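You operate a simulated robot arm through the tools that you are given. There is no shell and no other tool.

You are at the controls of a simulated two-armed robot. One attempt, no reset.

## Task
Clamp the blue pack and stick on the label the yellow card names.
Fine: push it to the grey stop first; free the green clamp afterwards. Where these are worked on the way, their far stop is far enough and under half their travel is too little: green clamp.

Only the result counts: the job must be done as asked and must still hold three seconds after the hand-in. Knocking over, shifting, dropping, spilling or breaking anything else fails it.

## Robot
Two 7-joint arms with two-finger grippers on one trunk that stands fixed in place. Base frame: the origin is at the foot of the trunk, x ahead of it, y to its left, z up. Lengths are in mm, angles in degrees, forces in N, time in s.
The left shoulder is at [90, 216, 1107], the right one opposite. With the tool pointing down near the work surface each hand reaches from about 320 to 840 mm from the base axis, measured 20 degrees to its own side. Payload 3.18 kg a hand.
The tool frame of a hand sits at the grasp point between the pads (the TCP): z along the fingers, y along the line on which they close. The tips reach 30 mm beyond it. The gripper opens to 144 mm. The gripper's body begins 103 mm behind the TCP.
Orientation is that of the tool frame in the base frame, as a unit quaternion [x, y, z, w]. With the fingers straight down and closing along the base's y, the tool's x points along the base's -x, its y along +y and its z along -z.

## Interface
- The arms move only by the tool jog_arm. It takes "left_rows", "right_rows" or both (then of equal length, played together; a hand with none holds still); each is a list of rows, each an object of numbers (a shift or turn left out is 0, a gripper value left out holds the last): "ax", "ay", "az": the turn, a rotation vector about the tool's x, y, z in units of 6 degrees (1.0 is 6 degrees); "dx", "dy", "dz": the shift along the tool's x, y, z in units of 25 mm (1.0 is 25 mm); "claw": the opening in per cent of the stroke, from 0 (shut) to 100 (fully open). In form: [{"ax": .., "ay": .., "az": .., "dx": .., "dy": .., "dz": .., "claw": ..}, ...]. A call has 1 to 20 rows; each row shifts and turns the commanded pose from where the row before left it, along the tool's axes as they then stand. A call with a number of a shift or a turn outside -1 to 1 is refused whole. A row lasts 0.2 s, in which the tool goes at most 50 mm and 8.6 degrees; a call with a longer step from one row to the next is refused whole, and so is a gripper value outside its range. A pose out of reach is approached as far as the arm can. The call stops where the force on the tool passes 90 N (or 10 N more than at its start, if that is more) or the arm is blocked; 0.2 s more then pass. The fingers move at their own pace and stop on an object; they squeeze with about 44 N. The grip force told is the motor's: it shows also when the fingers shut on nothing. Time passes only in rows, and 0.2 s behind the last, so rows that do not move let the fingers close. It gives the time, the measured TCP pose, the force on the tool (base axes), the opening and the grip force at its end, in the units of the frame above (readings bear some noise), with the torque about the TCP (base axes, N m) and any sound that the robot's microphone picked up.
- Cameras (640 x 400 px; columns grow to the right, rows downward): "scene" is now at [169.8, -57.9, 1301.8]; the picture's right is [-0.65, -0.76, 0.00], its down [-0.39, 0.34, -0.85] and it looks along [0.65, -0.55, -0.52] (base axes); focal length 349 px, centre (320, 200). "left" rides on the left gripper at [76, -16, -143] in its tool frame; the picture's right is [0.21, 0.98, 0.00], its down [-0.84, 0.18, -0.51] and it looks along [-0.50, 0.11, 0.86] (tool axes); focal length 218 px, centre (320, 200). "right" rides on the right gripper at [76, 16, -143] in its tool frame; the picture's right is [-0.21, 0.98, 0.00], its down [-0.84, -0.18, -0.51] and it looks along [-0.50, -0.11, 0.86] (tool axes); focal length 218 px, centre (320, 200). There is no depth. A picture from a camera that has moved, and an enlarged one, comes with that camera's place and axes in the base frame and with its lens.
- capture(camera): a new picture of that camera. It takes no simulated time.
- slide_trunk(by): slides the trunk up (or, below 0, down) by that many mm; the arms and the scene camera ride with it, the base frame stays. It gives what a move gives, with no picture.
- head_to(pan, tilt): turns the head with the scene camera to pan (to the left, within 80 degrees either way) and tilt (down, from -29 to 69), counted from straight ahead of the robot. It gives what a move gives.
- close_up(camera, box): a new picture of the part [left, top, right, bottom] of that camera's present view, enlarged. It takes no simulated time.
- hand_in(): hands the job in; it is judged then, once.

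Nothing tells you positions but the pictures and the camera data. Unless the task says otherwise, let go and move clear before handing in.

The tools are called after "Call:" by a JSON object that holds its "op" and its "data". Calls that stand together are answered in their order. jog_arm: Moves the arms, as the interface text tells. Its arguments: {"type":"object","properties":{"left_rows":{"type":"array","items":{"type":"object","properties":{"ax":{"type":"number"},"ay":{"type":"number"},"az":{"type":"number"},"dx":{"type":"number"},"dy":{"type":"number"},"dz":{"type":"number"},"claw":{"type":"number"}}}},"right_rows":{"type":"array","items":{"type":"object","properties":{"ax":{"type":"number"},"ay":{"type":"number"},"az":{"type":"number"},"dx":{"type":"number"},"dy":{"type":"number"},"dz":{"type":"number"},"claw":{"type":"number"}}}}},"required":[]} The other tools are called the same way: slide_trunk (by) slides the trunk up or down; head_to (pan, tilt) turns the head that bears the scene camera; capture (camera) takes a picture; close_up (camera, box) takes an enlarged picture of a part of a camera's view; hand_in () hands the job in.

At the start:

```text
time: 0.0
left_tcp_pos: [490.0, -69.6, 1084.6]
left_tool_rot: [-0.001, 1.0, 0.0, 0.0]
left_ft_force: [-0.8, 0.6, 0.9]
left_ft_torque: [-0.01, 0.0, -0.02]
left_opening: 144.1
left_grasp_force: 0.0
right_tcp_pos: [331.3, -367.9, 1043.9]
right_tool_rot: [-0.001, 1.0, 0.0, 0.0]
right_ft_force: [0.2, 0.0, -1.0]
right_ft_torque: [0.01, 0.01, 0.03]
right_opening: 144.3
right_grasp_force: 0.0
trunk travel left (down, up): [-191.0, 179.0]
head pan, tilt: [-40.4, 31.3]
```

scene: 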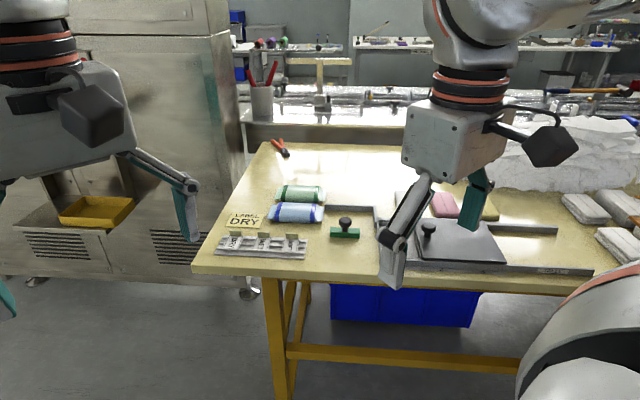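
right: 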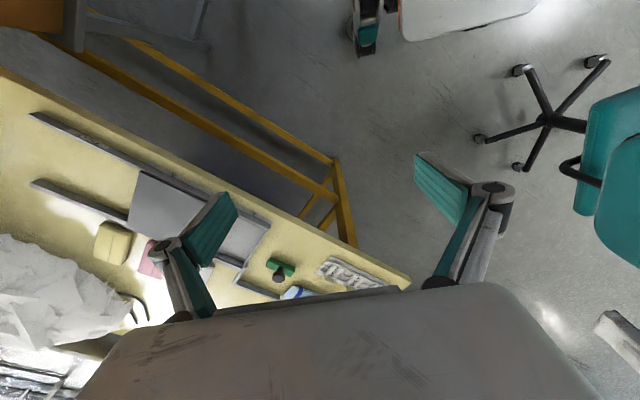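
left: 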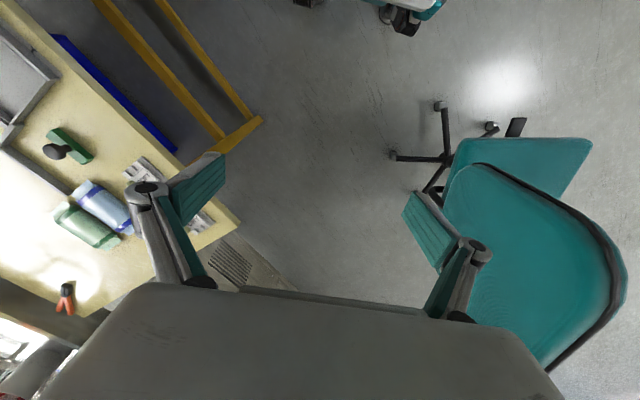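

I see a table ahead and to the right with a fixture (rails, a plate with a knob), packs, a yellow card reading "LABEL DRY", and a grey label tray. I'll look closer before moving anything.

Call:
{"op": "close_up", "data": {"camera": "scene", "box": [190, 170, 350, 270]}}

Call:
{"op": "close_up", "data": {"camera": "scene", "box": [320, 170, 480, 270]}}

Call:
{"op": "close_up", "data": {"camera": "scene", "box": [440, 170, 600, 280]}}

Call:
{"op": "close_up", "data": {"camera": "left", "box": [0, 80, 240, 280]}}

Call:
{"op": "close_up", "data": {"camera": "right", "box": [0, 80, 420, 340]}}

```text
4.00 times, centred on (270, 220) of scene
camera zoom: at [169.8, -57.9, 1301.8], right [-0.65, -0.76, 0.0], down [-0.39, 0.34, -0.85], along [0.65, -0.55, -0.52], focal length 1396 px, centre (520, 120)
```

zoom: 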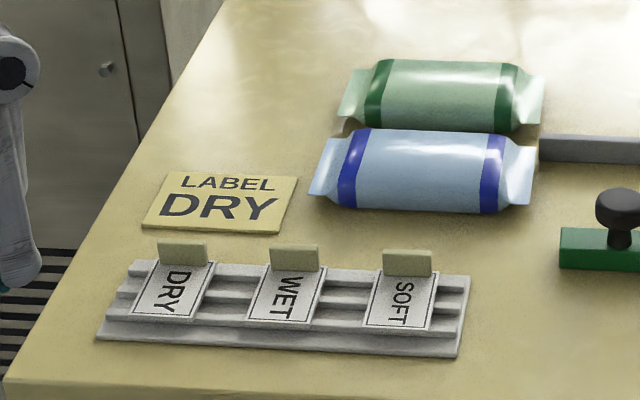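

```text
4.00 times, centred on (400, 220) of scene
camera zoom: at [169.8, -57.9, 1301.8], right [-0.65, -0.76, 0.0], down [-0.39, 0.34, -0.85], along [0.65, -0.55, -0.52], focal length 1396 px, centre (0, 120)
```

zoom: 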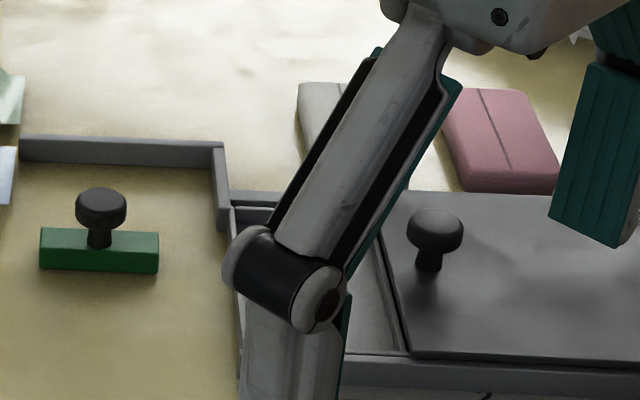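

```text
3.64 times, centred on (520, 225) of scene
camera zoom: at [169.8, -57.9, 1301.8], right [-0.65, -0.76, 0.0], down [-0.39, 0.34, -0.85], along [0.65, -0.55, -0.52], focal length 1269 px, centre (-407, 109)
```

zoom: 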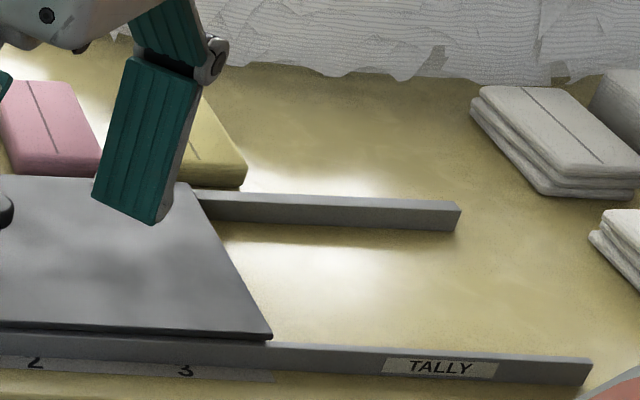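

```text
2.00 times, centred on (120, 180) of left
camera zoom: at [413.1, -85.5, 1227.1], right [-0.21, 0.98, 0.0], down [0.84, 0.18, 0.51], along [0.5, 0.11, -0.86], focal length 436 px, centre (720, 240)
```

zoom: 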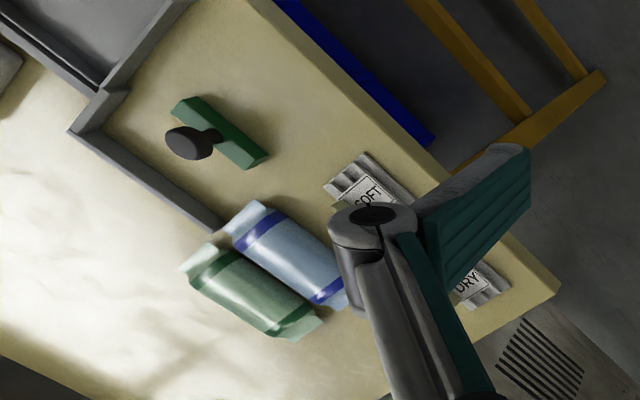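

```text
1.52 times, centred on (210, 210) of right
camera zoom: at [254.3, -352.5, 1187.7], right [0.21, 0.98, 0.0], down [0.84, -0.18, 0.51], along [0.5, -0.11, -0.86], focal length 333 px, centre (488, 185)
```

zoom: 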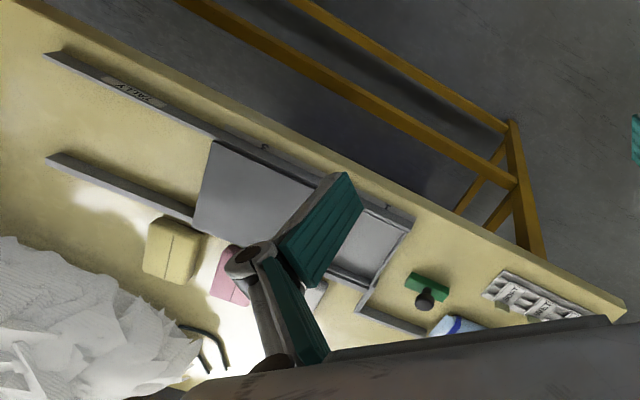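

The table is turned about 40° to the robot, and the arms hide part of the fixture. I'll move the left arm off to the left, swing the right arm aside, and look again.

Call:
{"op": "jog_arm", "data": {"left_rows": [{"dy": 1}, {"dy": 1}, {"dy": 1}, {"dy": 1}, {"dy": 1}, {"dy": 1}, {"dy": 1}, {"dy": 1}, {"dy": 1}, {"dy": 1}, {"dy": 1}, {"dy": 1}], "right_rows": [{"dz": -1}, {"dz": -1}, {"dz": -1}, {"dz": -1}, {"dy": -1}, {"dy": -1}, {"dy": -1}, {"dy": -1}, {"dy": -1}, {"dy": -1}, {"dy": -1}, {"dy": -1}]}}

Call:
{"op": "capture", "data": {"camera": "scene"}}

Call:
{"op": "close_up", "data": {"camera": "scene", "box": [190, 170, 350, 270]}}

Call:
{"op": "close_up", "data": {"camera": "scene", "box": [310, 180, 470, 280]}}

```text
time: 2.6
left_tcp_pos: [490.5, 231.1, 1084.4]
left_tool_rot: [-0.001, 1.0, 0.0, 0.0]
left_ft_force: [-0.3, -0.9, 0.2]
left_ft_torque: [0.01, -0.02, 0.04]
left_opening: 144.2
left_grasp_force: 0.0
right_tcp_pos: [337.2, -574.3, 1055.3]
right_tool_rot: [-0.001, 1.0, 0.001, 0.0]
right_ft_force: [-0.2, -0.2, -0.2]
right_ft_torque: [0.0, -0.01, 0.0]
right_opening: 144.1
right_grasp_force: 0.1
right hand out of reach, approached as far as the arm can: row 1, 2, 3, 4
trunk travel left (down, up): [-191.0, 179.0]
head pan, tilt: [-40.4, 31.3]
```

```text
taken
camera scene: at [169.6, -57.7, 1301.8], right [-0.65, -0.76, 0.0], down [-0.39, 0.34, -0.85], along [0.65, -0.55, -0.52], focal length 349 px, centre (320, 200)
```

scene: 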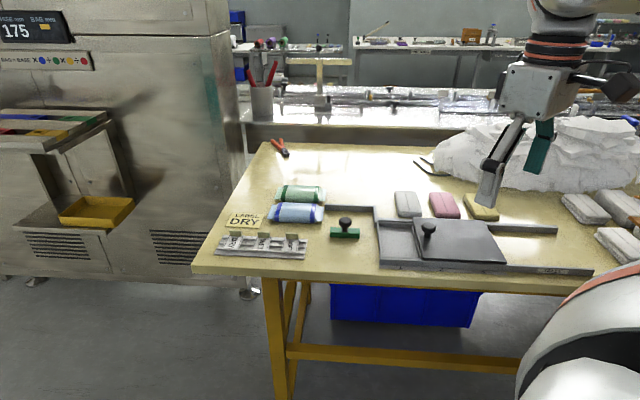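

```text
4.00 times, centred on (270, 220) of scene
camera zoom: at [169.6, -57.7, 1301.8], right [-0.65, -0.76, 0.0], down [-0.39, 0.34, -0.85], along [0.65, -0.55, -0.52], focal length 1396 px, centre (520, 120)
```

zoom: 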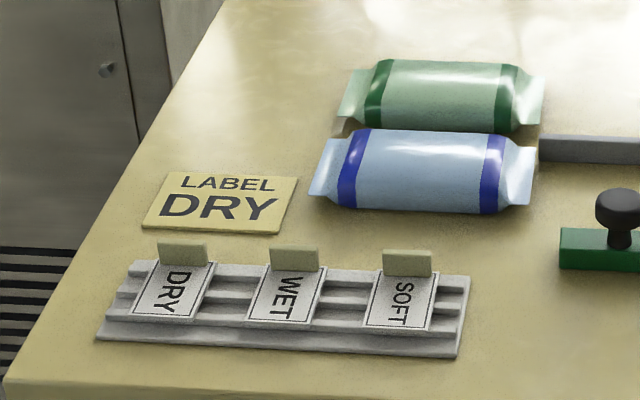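

```text
4.00 times, centred on (390, 230) of scene
camera zoom: at [169.6, -57.7, 1301.8], right [-0.65, -0.76, 0.0], down [-0.39, 0.34, -0.85], along [0.65, -0.55, -0.52], focal length 1396 px, centre (40, 80)
```

zoom: 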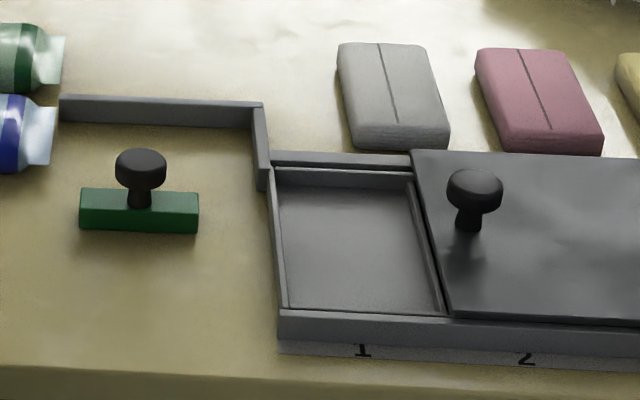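

The layout is clearer now. The blue pack sits left of a grey L-shaped stop, the green clamp bar with its knob is in front of the L, and the DRY, WET and SOFT labels stand in a tray with tabs. I'll turn the right hand square to the table and bring its camera over the area.

Call:
{"op": "jog_arm", "data": {"right_rows": [{"az": 0.9643}, {"az": 0.9643}, {"az": 0.9643}, {"az": 0.9643}, {"az": 0.9643}, {"az": 0.9643}, {"az": 0.9643}, {"dy": 1}, {"dy": 1}, {"dy": 1}, {"dy": 1}, {"dy": 1}, {"dy": 1}, {"dy": 1}, {"dy": 1}, {"dy": 1}, {"dy": 1}, {"dy": 1}, {"dy": 1}, {"dy": 1}]}}

Call:
{"op": "capture", "data": {"camera": "right"}}

```text
time: 6.8
left_tcp_pos: [490.8, 231.7, 1083.3]
left_tool_rot: [0.001, 1.0, 0.0, 0.001]
left_ft_force: [0.1, 1.3, -0.4]
left_ft_torque: [-0.03, 0.02, 0.04]
left_opening: 144.0
left_grasp_force: 0.1
right_tcp_pos: [548.6, -326.8, 1054.9]
right_tool_rot: [0.346, 0.938, -0.001, 0.0]
right_ft_force: [0.6, 0.1, 0.3]
right_ft_torque: [0.0, 0.06, -0.05]
right_opening: 143.8
right_grasp_force: 0.1
trunk travel left (down, up): [-191.0, 179.0]
head pan, tilt: [-40.4, 31.3]
```

```text
taken
camera right: at [501.3, -265.0, 1197.9], right [0.79, 0.61, 0.0], down [0.53, -0.68, 0.51], along [0.31, -0.4, -0.86], focal length 218 px, centre (320, 200)
```

right: 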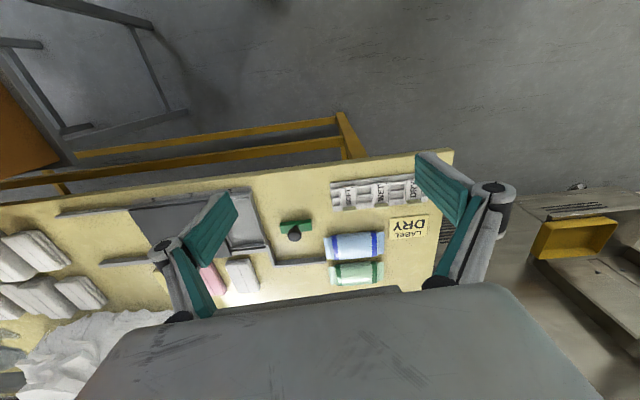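

The hand camera shows the fixture from above. I'll move forward over it and zoom in to measure.

Call:
{"op": "jog_arm", "data": {"right_rows": [{"dx": -1}, {"dx": -1}, {"dx": -1}, {"dx": -1}]}}

Call:
{"op": "capture", "data": {"camera": "right"}}

Call:
{"op": "close_up", "data": {"camera": "right", "box": [220, 90, 420, 230]}}

Call:
{"op": "close_up", "data": {"camera": "right", "box": [300, 80, 440, 170]}}

```text
time: 7.8
left_tcp_pos: [490.3, 230.2, 1083.7]
left_tool_rot: [0.0, 1.0, 0.0, 0.0]
left_ft_force: [-0.6, -0.6, 0.7]
left_ft_torque: [0.02, 0.02, -0.02]
left_opening: 143.7
left_grasp_force: 0.1
right_tcp_pos: [625.2, -394.1, 1054.5]
right_tool_rot: [0.347, 0.938, 0.001, 0.0]
right_ft_force: [-0.2, 0.2, -0.4]
right_ft_torque: [0.02, 0.04, -0.02]
right_opening: 143.9
right_grasp_force: 0.0
trunk travel left (down, up): [-191.0, 179.0]
head pan, tilt: [-40.4, 31.3]
```

```text
taken
camera right: at [577.9, -331.2, 1197.9], right [0.79, 0.61, 0.0], down [0.53, -0.68, 0.51], along [0.31, -0.4, -0.86], focal length 218 px, centre (320, 200)
```

right: 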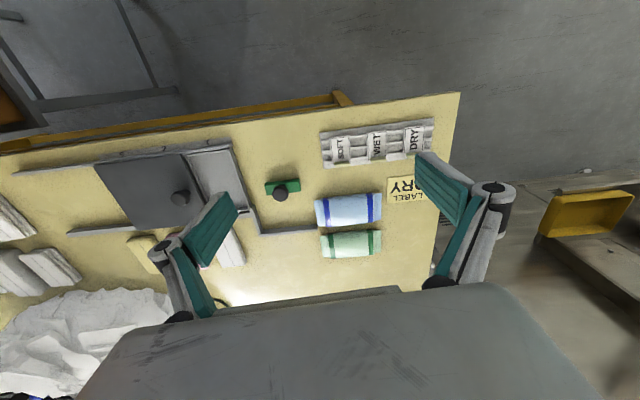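

```text
2.86 times, centred on (320, 160) of right
camera zoom: at [577.9, -331.2, 1197.9], right [0.79, 0.61, 0.0], down [0.53, -0.68, 0.51], along [0.31, -0.4, -0.86], focal length 624 px, centre (320, 314)
```

zoom: 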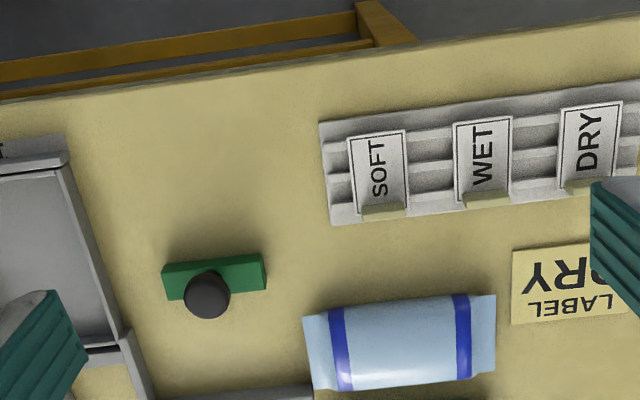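

```text
4.44 times, centred on (370, 125) of right
camera zoom: at [577.9, -331.2, 1197.9], right [0.79, 0.61, 0.0], down [0.53, -0.68, 0.51], along [0.31, -0.4, -0.86], focal length 970 px, centre (98, 533)
```

zoom: 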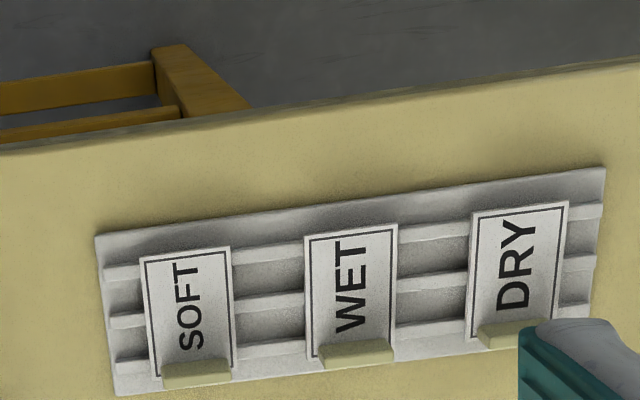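

By triangulation the table top is at about z = 795 and the table is turned about 45°. I'll check the pack, the wall and the gap between the packs more closely.

Call:
{"op": "close_up", "data": {"camera": "right", "box": [300, 170, 420, 270]}}

Call:
{"op": "close_up", "data": {"camera": "right", "box": [230, 160, 330, 250]}}

Call:
{"op": "close_up", "data": {"camera": "scene", "box": [260, 180, 340, 230]}}

Call:
{"op": "close_up", "data": {"camera": "scene", "box": [320, 190, 400, 250]}}

Call:
{"op": "close_up", "data": {"camera": "scene", "box": [210, 220, 310, 265]}}

```text
4.00 times, centred on (360, 220) of right
camera zoom: at [577.9, -331.2, 1197.9], right [0.79, 0.61, 0.0], down [0.53, -0.68, 0.51], along [0.31, -0.4, -0.86], focal length 873 px, centre (160, 120)
```

zoom: 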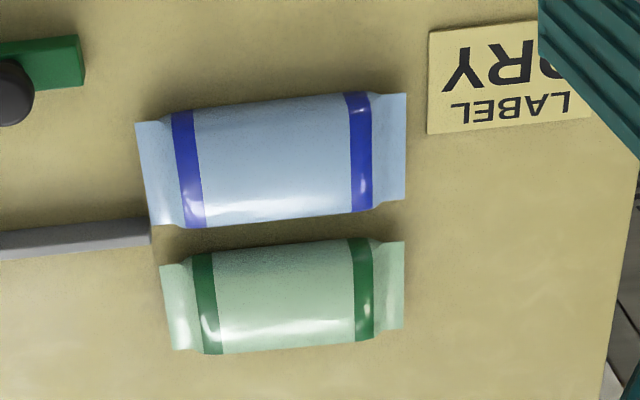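

```text
4.44 times, centred on (280, 205) of right
camera zoom: at [577.9, -331.2, 1197.9], right [0.79, 0.61, 0.0], down [0.53, -0.68, 0.51], along [0.31, -0.4, -0.86], focal length 970 px, centre (498, 178)
```

zoom: 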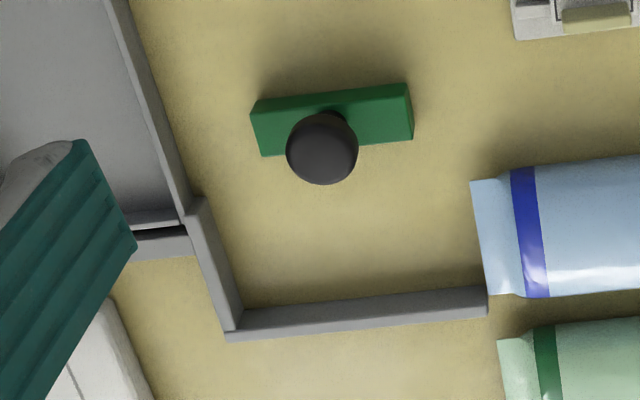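

```text
8.00 times, centred on (300, 205) of scene
camera zoom: at [170.2, -58.2, 1301.6], right [-0.65, -0.76, 0.0], down [-0.4, 0.34, -0.85], along [0.65, -0.55, -0.52], focal length 2792 px, centre (480, 160)
```

zoom: 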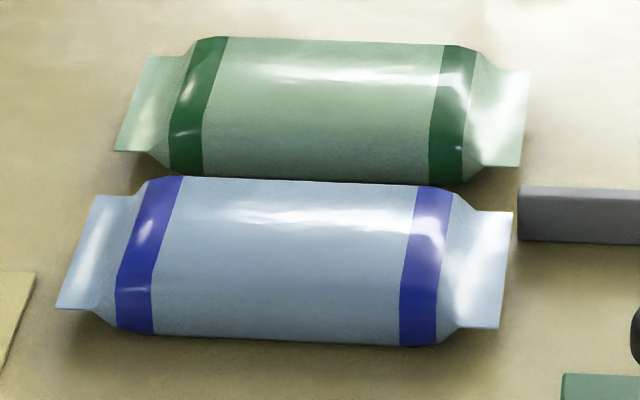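

```text
6.67 times, centred on (360, 220) of scene
camera zoom: at [170.2, -58.2, 1301.6], right [-0.65, -0.76, 0.0], down [-0.4, 0.34, -0.85], along [0.65, -0.55, -0.52], focal length 2326 px, centre (53, 67)
```

zoom: 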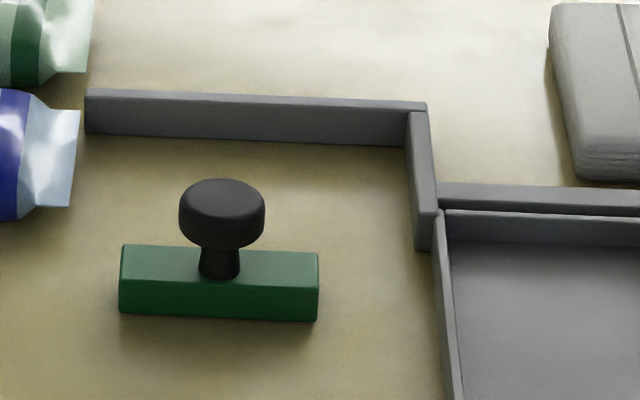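

```text
6.40 times, centred on (260, 242) of scene
camera zoom: at [170.2, -58.2, 1301.6], right [-0.65, -0.76, 0.0], down [-0.4, 0.34, -0.85], along [0.65, -0.55, -0.52], focal length 2233 px, centre (704, -72)
```

zoom: 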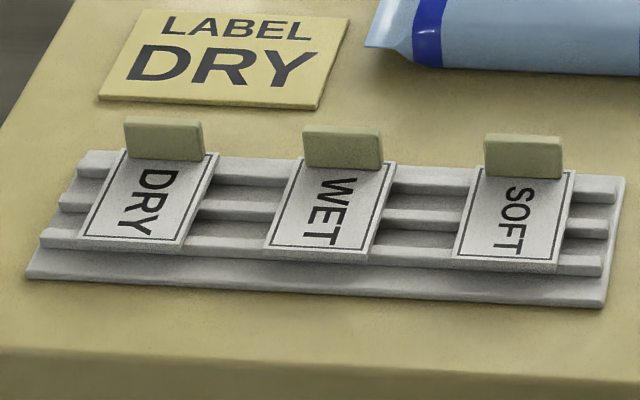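

Estimates in the table frame (u to the right, v away): pack U −270…−131, V 872…937; stop face U ≈ −1.5; wall face V ≈ 941; clamp knob U −74, V 831, z 837; DRY tab near U −326, V 797. The pack's left end is far out, so I'll test the right arm's reach in the air first.

Call:
{"op": "jog_arm", "data": {"right_rows": [{"az": 0.73, "claw": 0}, {"dx": -0.916, "dy": 0.633, "dz": 0.775}, {"dx": -0.916, "dy": 0.633, "dz": 0.775}, {"dx": -0.916, "dy": 0.633, "dz": 0.775}, {"dx": -0.916, "dy": 0.633, "dz": 0.775}, {"dx": -0.916, "dy": 0.633, "dz": 0.775}, {"dx": -0.916, "dy": 0.633, "dz": 0.775}, {"dx": -0.916, "dy": 0.633, "dz": 0.775}, {"dx": -0.916, "dy": 0.633, "dz": 0.775}]}}

Call:
{"op": "capture", "data": {"camera": "right"}}

Call:
{"op": "capture", "data": {"camera": "scene"}}

```text
time: 9.8
left_tcp_pos: [492.0, 231.5, 1084.4]
left_tool_rot: [0.0, 1.0, 0.001, 0.0]
left_ft_force: [0.2, 0.1, 0.3]
left_ft_torque: [0.03, 0.03, -0.02]
left_opening: 143.9
left_grasp_force: 0.0
right_tcp_pos: [743.8, -442.6, 896.2]
right_tool_rot: [0.381, 0.925, 0.001, 0.001]
right_ft_force: [0.0, -0.1, 0.3]
right_ft_torque: [0.0, 0.03, 0.02]
right_opening: 0.0
right_grasp_force: 31.0
right hand out of reach, approached as far as the arm can: row 6, 7, 8, 9
trunk travel left (down, up): [-191.0, 179.0]
head pan, tilt: [-40.4, 31.3]
```

```text
taken
camera right: at [700.2, -376.8, 1039.5], right [0.84, 0.55, 0.0], down [0.47, -0.72, 0.51], along [0.28, -0.42, -0.86], focal length 218 px, centre (320, 200)
```

right: 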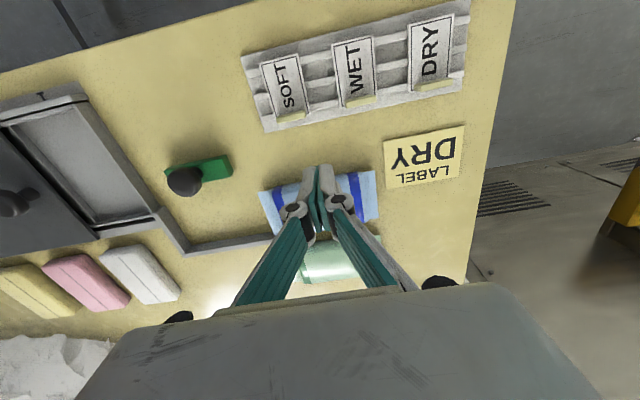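

```text
taken
camera scene: at [170.5, -58.4, 1301.6], right [-0.65, -0.76, 0.0], down [-0.4, 0.34, -0.85], along [0.65, -0.55, -0.52], focal length 349 px, centre (320, 200)
```

scene: 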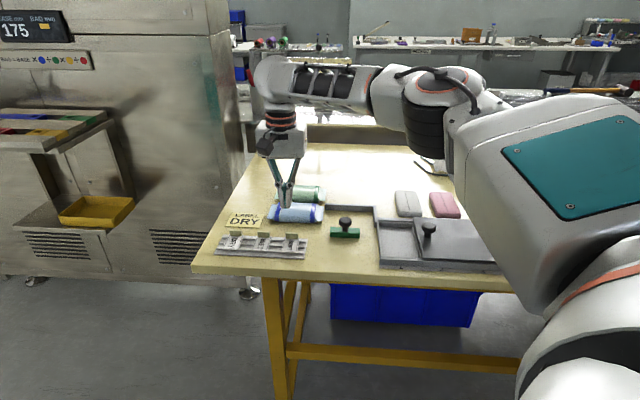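

With the tool straight down the arm runs out at about 690 mm from the shoulder, so I'll tilt the hand outward by about 24° to gain reach. Then I'll hover left of the pack, above the card.

Call:
{"op": "jog_arm", "data": {"right_rows": [{"ay": -1}, {"ay": -1}, {"ay": -1}, {"ay": -1}, {"dx": -0.418, "dy": 0.87, "dz": 0.361}, {"dx": -0.418, "dy": 0.87, "dz": 0.361}, {"dx": -0.418, "dy": 0.87, "dz": 0.361}, {"dx": -0.418, "dy": 0.87, "dz": 0.361}]}}

Call:
{"op": "capture", "data": {"camera": "right"}}

Call:
{"op": "close_up", "data": {"camera": "scene", "box": [220, 150, 340, 250]}}

```text
time: 11.6
left_tcp_pos: [491.0, 230.9, 1084.9]
left_tool_rot: [0.0, 1.0, 0.0, 0.0]
left_ft_force: [0.4, -0.4, -0.4]
left_ft_torque: [0.01, 0.02, 0.01]
left_opening: 143.8
left_grasp_force: 0.1
right_tcp_pos: [795.8, -430.4, 889.2]
right_tool_rot: [0.373, 0.904, -0.077, 0.193]
right_ft_force: [0.1, 0.2, 0.5]
right_ft_torque: [0.01, 0.01, 0.0]
right_opening: 0.0
right_grasp_force: 31.3
right hand out of reach, approached as far as the arm can: row 7, 8
trunk travel left (down, up): [-191.0, 179.0]
head pan, tilt: [-40.4, 31.3]
```

```text
taken
camera right: at [716.5, -328.9, 988.4], right [0.82, 0.56, 0.09], down [0.27, -0.53, 0.81], along [0.5, -0.64, -0.59], focal length 218 px, centre (320, 200)
```

right: 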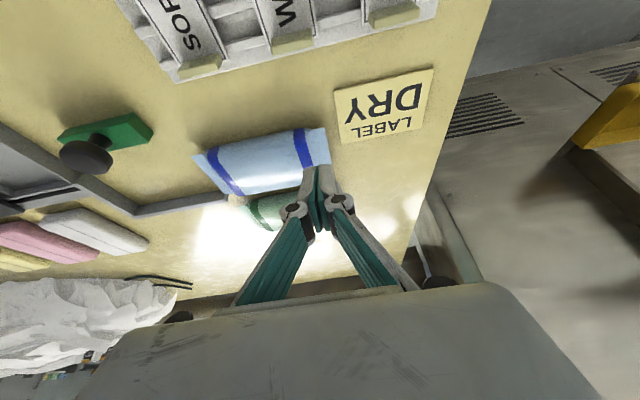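

```text
4.00 times, centred on (280, 200) of scene
camera zoom: at [170.1, -58.0, 1301.7], right [-0.65, -0.76, 0.0], down [-0.4, 0.34, -0.85], along [0.65, -0.55, -0.52], focal length 1396 px, centre (480, 200)
```

zoom: 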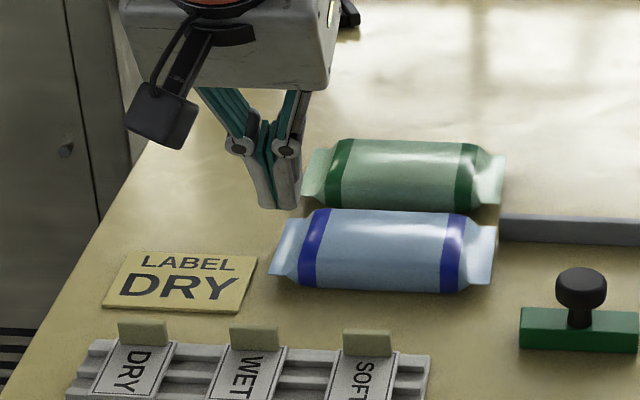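

The arm stopped short again. I'll look at its posture to see what limits it.

Call:
{"op": "capture", "data": {"camera": "scene"}}

Call:
{"op": "capture", "data": {"camera": "left"}}

```text
taken
camera scene: at [170.1, -58.0, 1301.7], right [-0.65, -0.76, 0.0], down [-0.4, 0.34, -0.85], along [0.65, -0.55, -0.52], focal length 349 px, centre (320, 200)
```

scene: 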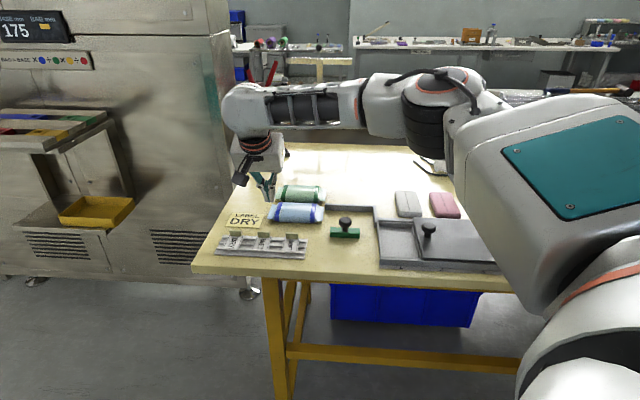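

```text
taken
camera left: at [413.7, 214.5, 1227.5], right [-0.21, 0.98, 0.0], down [0.84, 0.18, 0.51], along [0.5, 0.11, -0.86], focal length 218 px, centre (320, 200)
```

left: 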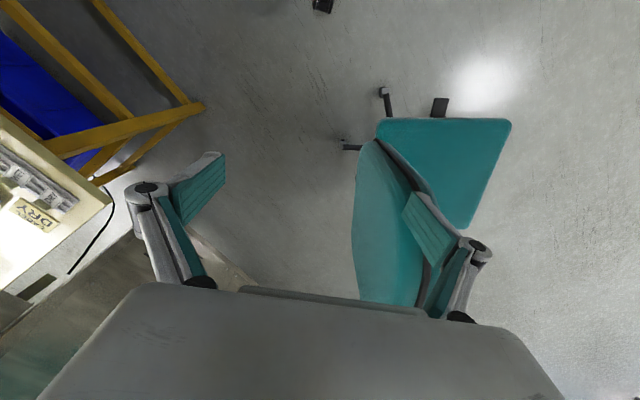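

The reach limit isn't obvious from the pictures, so I'll test in the air. I'll raise the hand, lower the trunk by the same amount, and then extend further.

Call:
{"op": "jog_arm", "data": {"right_rows": [{"dx": -0.358, "dz": -0.804}, {"dx": -0.358, "dz": -0.804}, {"dx": -0.358, "dz": -0.804}, {"dx": -0.358, "dz": -0.804}, {"dx": -0.358, "dz": -0.804}]}}

```text
time: 12.8
left_tcp_pos: [489.0, 231.5, 1084.4]
left_tool_rot: [0.0, 1.0, 0.0, 0.0]
left_ft_force: [-0.6, 1.3, -0.9]
left_ft_torque: [0.02, 0.0, -0.03]
left_opening: 143.7
left_grasp_force: 0.0
right_tcp_pos: [794.1, -430.0, 998.5]
right_tool_rot: [0.372, 0.905, -0.078, 0.192]
right_ft_force: [0.7, 0.4, 0.1]
right_ft_torque: [-0.01, -0.01, 0.02]
right_opening: 0.0
right_grasp_force: 31.1
trunk travel left (down, up): [-191.0, 179.0]
head pan, tilt: [-40.4, 31.3]
```

Call:
{"op": "jog_arm", "data": {"right_rows": [{"dx": -0.5, "dz": 0.22, "dy": 0.8}, {"dx": -0.5, "dz": 0.22, "dy": 0.8}, {"dx": -0.5, "dz": 0.22, "dy": 0.8}]}}

Call:
{"op": "slide_trunk", "data": {"by": -60}}

```text
time: 13.6
left_tcp_pos: [490.8, 232.2, 1084.5]
left_tool_rot: [0.0, 1.0, 0.001, -0.001]
left_ft_force: [0.2, -0.7, 0.1]
left_ft_torque: [-0.01, 0.02, -0.02]
left_opening: 144.1
left_grasp_force: 0.0
right_tcp_pos: [798.3, -437.4, 988.7]
right_tool_rot: [0.373, 0.904, -0.077, 0.193]
right_ft_force: [-0.1, 0.3, 0.6]
right_ft_torque: [0.01, 0.03, 0.01]
right_opening: 0.0
right_grasp_force: 30.5
right hand out of reach, approached as far as the arm can: row 1, 2, 3
trunk travel left (down, up): [-191.0, 179.0]
head pan, tilt: [-40.4, 31.3]
```

```text
time: 14.6
left_tcp_pos: [488.5, 231.4, 1026.8]
left_tool_rot: [0.0, 1.0, 0.0, 0.003]
left_ft_force: [-0.5, 0.1, 0.3]
left_ft_torque: [-0.03, -0.06, 0.01]
left_opening: 144.1
left_grasp_force: 0.1
right_tcp_pos: [795.8, -437.5, 933.4]
right_tool_rot: [0.373, 0.904, -0.079, 0.194]
right_ft_force: [-0.7, -0.8, 0.0]
right_ft_torque: [-0.01, -0.02, 0.03]
right_opening: 0.0
right_grasp_force: 31.0
trunk travel left (down, up): [-131.0, 239.0]
head pan, tilt: [-40.4, 31.3]
```

The limit behaves like a sphere of about 695 mm around the shoulder, reaching a point about 135 mm behind the TCP. A lower trunk and about 41° of tilt should get to the left end of the pack, so I'll set that up and hover above it.

Call:
{"op": "slide_trunk", "data": {"by": -40}}

Call:
{"op": "jog_arm", "data": {"right_rows": [{"ay": -0.944}, {"ay": -0.944}, {"ay": -0.944}, {"dx": 0.279, "dy": 0.832, "dz": 0.574}, {"dx": 0.279, "dy": 0.832, "dz": 0.574}]}}

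Call:
{"op": "capture", "data": {"camera": "right"}}

Call:
{"op": "capture", "data": {"camera": "scene"}}

```text
time: 15.4
left_tcp_pos: [488.8, 230.7, 985.6]
left_tool_rot: [0.0, 1.0, 0.0, 0.002]
left_ft_force: [-0.8, -0.1, 0.2]
left_ft_torque: [0.0, -0.08, 0.02]
left_opening: 143.9
left_grasp_force: 0.0
right_tcp_pos: [796.4, -438.0, 892.6]
right_tool_rot: [0.373, 0.904, -0.078, 0.194]
right_ft_force: [0.0, -0.7, 0.1]
right_ft_torque: [0.02, -0.03, 0.06]
right_opening: 0.0
right_grasp_force: 30.9
trunk travel left (down, up): [-91.0, 279.0]
head pan, tilt: [-40.4, 31.3]
```

```text
time: 16.6
left_tcp_pos: [490.3, 230.7, 984.1]
left_tool_rot: [0.0, 1.0, 0.001, -0.001]
left_ft_force: [-1.0, 0.3, 0.3]
left_ft_torque: [-0.03, -0.02, -0.03]
left_opening: 144.0
left_grasp_force: 0.1
right_tcp_pos: [832.9, -413.9, 856.7]
right_tool_rot: [0.357, 0.866, -0.134, 0.322]
right_ft_force: [-0.3, 0.4, -0.3]
right_ft_torque: [0.0, 0.02, -0.04]
right_opening: 0.0
right_grasp_force: 31.4
trunk travel left (down, up): [-91.0, 279.0]
head pan, tilt: [-40.4, 31.3]
```

```text
taken
camera right: at [737.2, -296.3, 914.3], right [0.8, 0.58, 0.14], down [0.09, -0.34, 0.94], along [0.59, -0.74, -0.33], focal length 218 px, centre (320, 200)
```

right: 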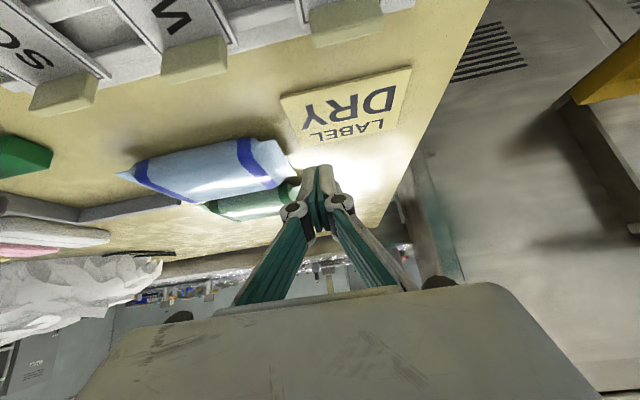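

```text
taken
camera scene: at [275.7, -58.2, 1183.0], right [-0.65, -0.76, 0.0], down [-0.4, 0.34, -0.85], along [0.65, -0.55, -0.52], focal length 349 px, centre (320, 200)
```

scene: 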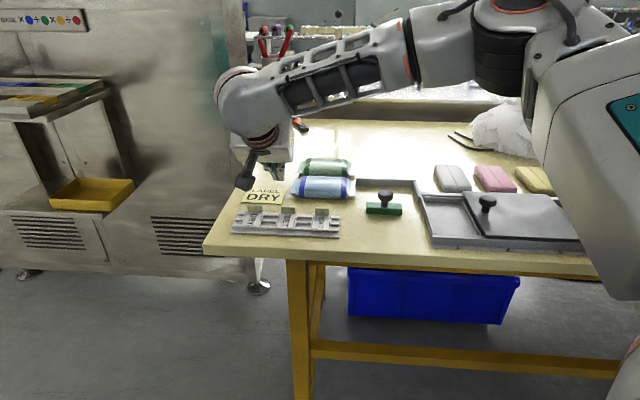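

The hand now hovers just left of the pack, above the card. I'll lower it partway, keeping the finger edge clear of the card, and check from the scene camera.

Call:
{"op": "jog_arm", "data": {"right_rows": [{"dx": 0.098, "dz": 0.418}, {"dx": 0.098, "dz": 0.418}, {}]}}

Call:
{"op": "close_up", "data": {"camera": "scene", "box": [230, 140, 350, 215]}}

Call:
{"op": "close_up", "data": {"camera": "right", "box": [200, 80, 420, 220]}}

```text
time: 17.4
left_tcp_pos: [491.0, 230.8, 985.2]
left_tool_rot: [0.001, 1.0, -0.001, 0.0]
left_ft_force: [0.3, -0.5, 0.0]
left_ft_torque: [-0.01, -0.02, 0.0]
left_opening: 144.0
left_grasp_force: 0.2
right_tcp_pos: [838.4, -419.9, 839.6]
right_tool_rot: [0.357, 0.866, -0.133, 0.324]
right_ft_force: [0.3, -0.1, -0.7]
right_ft_torque: [0.02, -0.01, -0.01]
right_opening: 0.0
right_grasp_force: 30.7
trunk travel left (down, up): [-91.0, 279.0]
head pan, tilt: [-40.4, 31.3]
```

```text
5.33 times, centred on (290, 178) of scene
camera zoom: at [274.8, -57.9, 1183.5], right [-0.65, -0.76, 0.0], down [-0.39, 0.34, -0.85], along [0.65, -0.55, -0.52], focal length 1861 px, centre (480, 320)
```

zoom: 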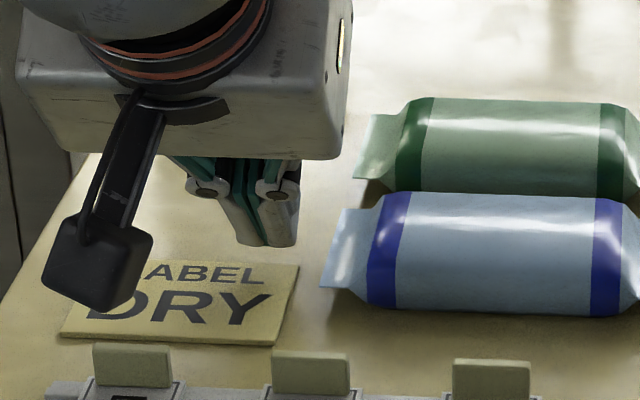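

```text
2.86 times, centred on (310, 150) of right
camera zoom: at [743.7, -303.5, 896.6], right [0.8, 0.58, 0.14], down [0.09, -0.34, 0.94], along [0.59, -0.74, -0.33], focal length 624 px, centre (349, 343)
```

zoom: 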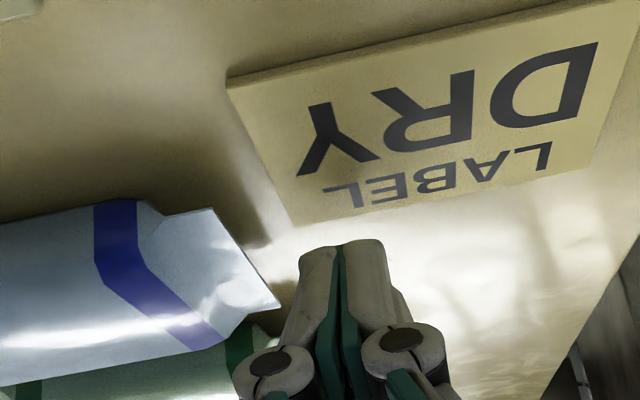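

The fingertips are left of the pack and about 9 mm above the card. I'll lower another 6 mm and then push slowly to the right along the table.

Call:
{"op": "jog_arm", "data": {"right_rows": [{"dx": 0.157, "dz": 0.181}, {"dy": -0.3}, {"dy": -0.3}, {"dy": -0.3}, {"dy": -0.3}]}}

Call:
{"op": "close_up", "data": {"camera": "scene", "box": [230, 140, 350, 215]}}

Call:
{"op": "close_up", "data": {"camera": "right", "box": [200, 80, 420, 220]}}

```text
time: 18.6
left_tcp_pos: [490.0, 230.9, 984.3]
left_tool_rot: [0.0, 1.0, 0.0, 0.001]
left_ft_force: [-0.7, -0.3, 0.2]
left_ft_torque: [0.02, 0.02, 0.01]
left_opening: 143.9
left_grasp_force: 0.0
right_tcp_pos: [819.2, -442.5, 832.5]
right_tool_rot: [0.357, 0.866, -0.133, 0.324]
right_ft_force: [-0.7, -0.4, 0.1]
right_ft_torque: [-0.04, 0.02, 0.0]
right_opening: 0.0
right_grasp_force: 30.4
trunk travel left (down, up): [-91.0, 279.0]
head pan, tilt: [-40.4, 31.3]
```

```text
5.33 times, centred on (290, 178) of scene
camera zoom: at [274.8, -57.9, 1183.5], right [-0.65, -0.76, 0.0], down [-0.39, 0.34, -0.85], along [0.65, -0.55, -0.52], focal length 1861 px, centre (480, 320)
```

zoom: 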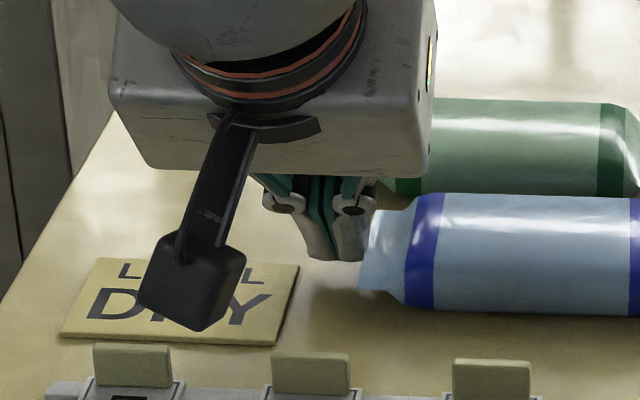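

```text
2.86 times, centred on (310, 150) of right
camera zoom: at [723.1, -324.0, 891.3], right [0.8, 0.58, 0.14], down [0.09, -0.34, 0.94], along [0.59, -0.74, -0.33], focal length 624 px, centre (349, 343)
```

zoom: 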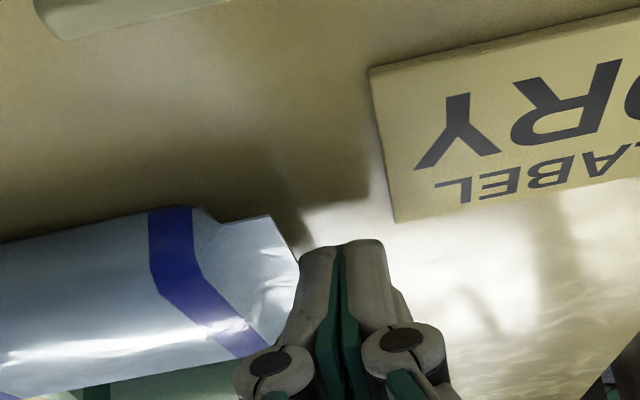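

The pack is sliding without turning, the force stays tiny, and its right end has already passed the end of the wall. I'll keep pushing.

Call:
{"op": "jog_arm", "data": {"right_rows": [{"dy": -0.4}, {"dy": -0.4}, {"dy": -0.4}, {"dy": -0.4}, {"dy": -0.4}]}}

Call:
{"op": "close_up", "data": {"camera": "scene", "box": [270, 140, 430, 240]}}

Call:
{"op": "capture", "data": {"camera": "right"}}

```text
time: 19.8
left_tcp_pos: [490.2, 230.9, 984.2]
left_tool_rot: [0.0, 1.0, 0.0, 0.0]
left_ft_force: [-0.1, 0.2, -0.2]
left_ft_torque: [-0.01, -0.04, 0.0]
left_opening: 144.1
left_grasp_force: 0.0
right_tcp_pos: [783.9, -475.5, 832.5]
right_tool_rot: [0.357, 0.866, -0.134, 0.323]
right_ft_force: [-0.4, -0.3, -0.1]
right_ft_torque: [-0.02, 0.03, 0.0]
right_opening: 0.1
right_grasp_force: 30.4
trunk travel left (down, up): [-91.0, 279.0]
head pan, tilt: [-40.4, 31.3]
```

```text
4.00 times, centred on (350, 190) of scene
camera zoom: at [274.8, -57.9, 1183.5], right [-0.65, -0.76, 0.0], down [-0.39, 0.34, -0.85], along [0.65, -0.55, -0.52], focal length 1396 px, centre (200, 240)
```

zoom: 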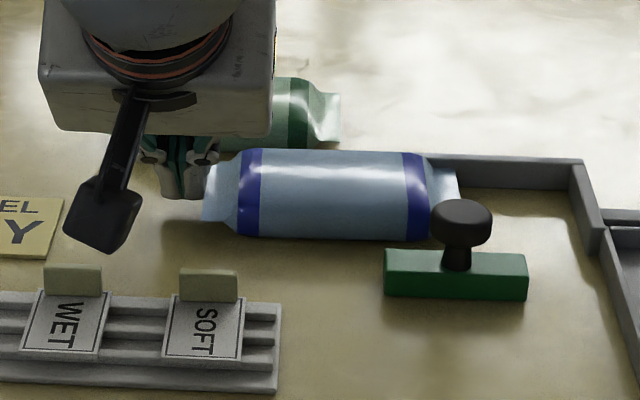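

```text
taken
camera right: at [688.1, -359.0, 891.1], right [0.8, 0.58, 0.14], down [0.09, -0.34, 0.94], along [0.59, -0.74, -0.33], focal length 218 px, centre (320, 200)
```

right: 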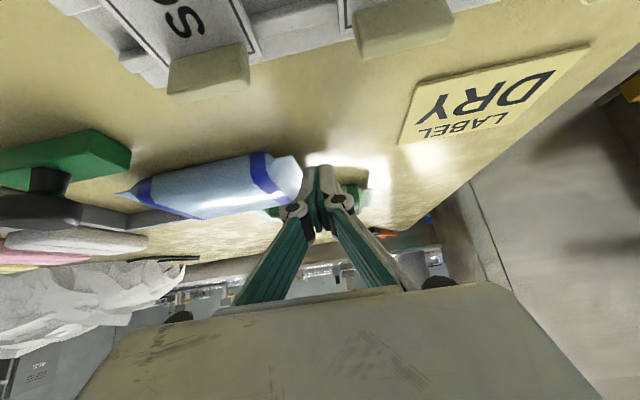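

Call:
{"op": "jog_arm", "data": {"right_rows": [{"dy": -0.4}, {"dy": -0.4}, {"dy": -0.4}, {"dy": -0.4}, {"dy": -0.4}, {"dy": -0.2}]}}

Call:
{"op": "close_up", "data": {"camera": "scene", "box": [290, 140, 450, 240]}}

Call:
{"op": "capture", "data": {"camera": "right"}}

```text
time: 21.2
left_tcp_pos: [490.1, 230.8, 984.3]
left_tool_rot: [0.0, 1.0, 0.0, 0.0]
left_ft_force: [-0.2, -0.5, -0.7]
left_ft_torque: [-0.01, -0.02, 0.0]
left_opening: 143.8
left_grasp_force: 0.0
right_tcp_pos: [743.0, -516.6, 832.1]
right_tool_rot: [0.358, 0.866, -0.133, 0.323]
right_ft_force: [-0.3, 0.0, 0.7]
right_ft_torque: [0.02, 0.01, 0.0]
right_opening: 0.0
right_grasp_force: 30.8
trunk travel left (down, up): [-91.0, 279.0]
head pan, tilt: [-40.4, 31.3]
```

```text
4.00 times, centred on (370, 190) of scene
camera zoom: at [274.9, -57.9, 1183.4], right [-0.65, -0.76, 0.0], down [-0.39, 0.34, -0.85], along [0.65, -0.55, -0.52], focal length 1396 px, centre (120, 240)
```

zoom: 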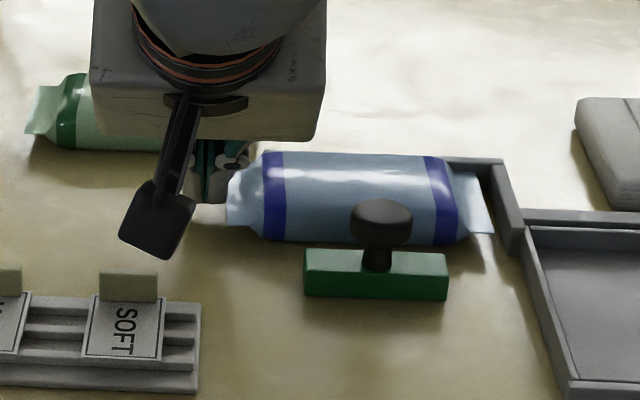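

```text
taken
camera right: at [648.9, -398.0, 891.0], right [0.8, 0.58, 0.14], down [0.09, -0.34, 0.94], along [0.59, -0.74, -0.33], focal length 218 px, centre (320, 200)
```

right: 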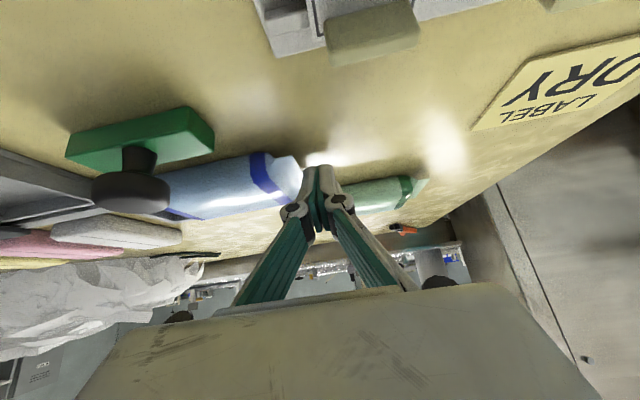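

About 10 mm remains to the stop. I'll creep in with small steps and watch the force.

Call:
{"op": "jog_arm", "data": {"right_rows": [{"dy": -0.1}, {"dy": -0.1}, {"dy": -0.08}, {"dy": -0.06}]}}

Call:
{"op": "close_up", "data": {"camera": "scene", "box": [340, 160, 440, 220]}}

```text
time: 22.2
left_tcp_pos: [490.9, 231.0, 984.2]
left_tool_rot: [0.0, 1.0, 0.0, 0.0]
left_ft_force: [-0.3, -0.1, 0.5]
left_ft_torque: [-0.03, 0.02, -0.01]
left_opening: 143.9
left_grasp_force: 0.2
right_tcp_pos: [739.1, -521.2, 832.7]
right_tool_rot: [0.358, 0.866, -0.133, 0.322]
right_ft_force: [4.0, 2.1, -0.9]
right_ft_torque: [0.03, -0.13, 0.01]
right_opening: 0.1
right_grasp_force: 31.2
trunk travel left (down, up): [-91.0, 279.0]
head pan, tilt: [-40.4, 31.3]
```

```text
6.40 times, centred on (390, 190) of scene
camera zoom: at [275.2, -57.7, 1183.3], right [-0.65, -0.76, 0.0], down [-0.4, 0.34, -0.85], along [0.65, -0.55, -0.52], focal length 2233 px, centre (-128, 264)
```

zoom: 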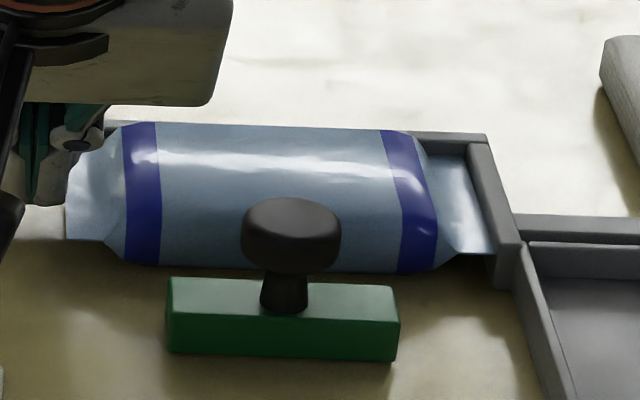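

The reading is about 4.5 N against the push and the right fin is at the grey stop. I'll press a touch more to seat it, then back off and lift away.

Call:
{"op": "jog_arm", "data": {"right_rows": [{"dy": -0.08}, {"dy": -0.08}, {}]}}

Call:
{"op": "close_up", "data": {"camera": "scene", "box": [340, 160, 440, 220]}}

```text
time: 23.0
left_tcp_pos: [492.0, 232.1, 983.4]
left_tool_rot: [-0.001, 1.0, -0.002, -0.002]
left_ft_force: [0.2, -0.6, 0.6]
left_ft_torque: [0.0, 0.01, 0.05]
left_opening: 143.7
left_grasp_force: 0.1
right_tcp_pos: [738.1, -522.3, 833.2]
right_tool_rot: [0.357, 0.866, -0.132, 0.324]
right_ft_force: [23.0, 15.2, 0.1]
right_ft_torque: [0.36, -0.46, 0.24]
right_opening: 0.0
right_grasp_force: 30.6
trunk travel left (down, up): [-91.0, 279.0]
head pan, tilt: [-40.4, 31.3]
```

```text
6.40 times, centred on (390, 190) of scene
camera zoom: at [276.7, -56.6, 1183.0], right [-0.65, -0.76, 0.0], down [-0.4, 0.34, -0.85], along [0.65, -0.56, -0.52], focal length 2233 px, centre (-128, 264)
```

zoom: 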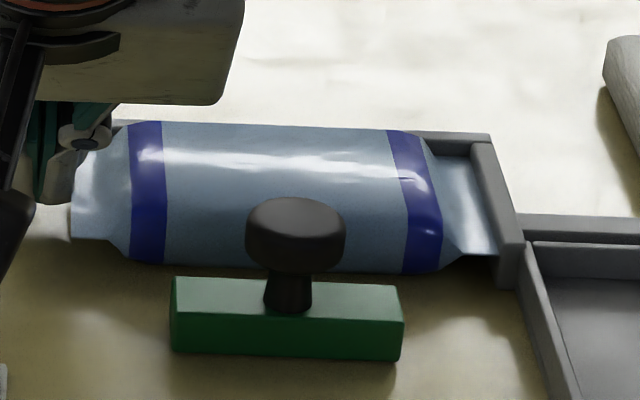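

The pack is seated at the stop, with about 27 N of resistance. I'll back off, lift clear, straighten the hand to vertical and look at the result.

Call:
{"op": "jog_arm", "data": {"right_rows": [{"dy": 0.3}, {"dy": 0.5}, {"dx": -0.525, "dz": -0.604}, {"dx": -0.525, "dz": -0.604}, {"dx": -0.525, "dz": -0.604}, {"dx": -0.525, "dz": -0.604}, {"ay": 0.976}, {"ay": 0.976}, {"ay": 0.976}, {"ay": 0.976}, {"ay": 0.976}, {"ay": 0.976}, {"ay": 0.976}]}}

Call:
{"op": "capture", "data": {"camera": "right"}}

Call:
{"op": "capture", "data": {"camera": "scene"}}

```text
time: 25.8
left_tcp_pos: [490.9, 231.1, 982.7]
left_tool_rot: [0.0, 1.0, 0.001, -0.001]
left_ft_force: [1.6, -0.8, -0.4]
left_ft_torque: [0.05, 0.02, -0.02]
left_opening: 143.9
left_grasp_force: 0.0
right_tcp_pos: [751.3, -512.4, 910.6]
right_tool_rot: [0.381, 0.925, 0.001, -0.002]
right_ft_force: [0.3, 0.5, -0.1]
right_ft_torque: [0.01, 0.04, 0.01]
right_opening: 0.4
right_grasp_force: 31.2
trunk travel left (down, up): [-91.0, 279.0]
head pan, tilt: [-40.4, 31.3]
```

```text
taken
camera right: at [708.6, -447.1, 1054.0], right [0.84, 0.55, 0.0], down [0.47, -0.72, 0.5], along [0.27, -0.42, -0.86], focal length 218 px, centre (320, 200)
```

right: 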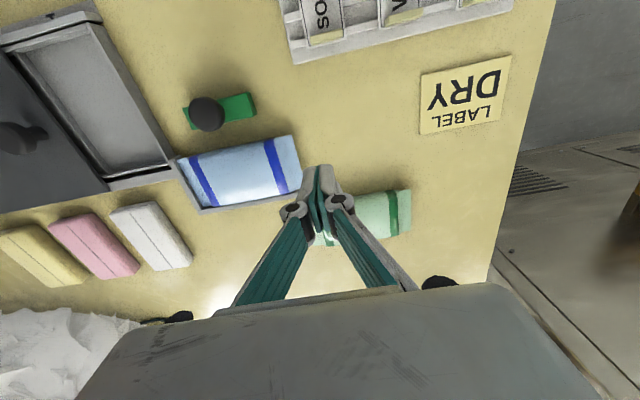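

```text
taken
camera scene: at [275.9, -58.8, 1182.8], right [-0.65, -0.76, 0.0], down [-0.4, 0.34, -0.85], along [0.65, -0.55, -0.52], focal length 349 px, centre (320, 200)
```

scene: 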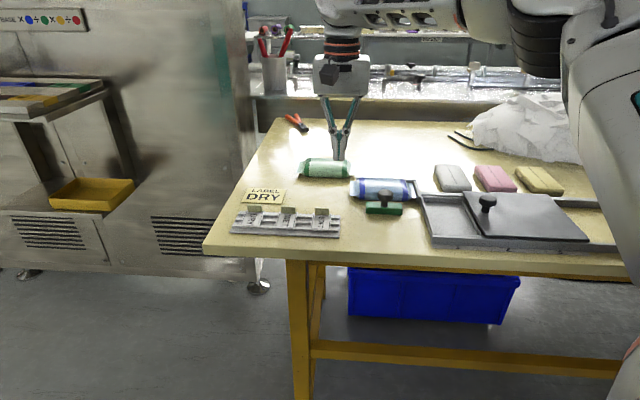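

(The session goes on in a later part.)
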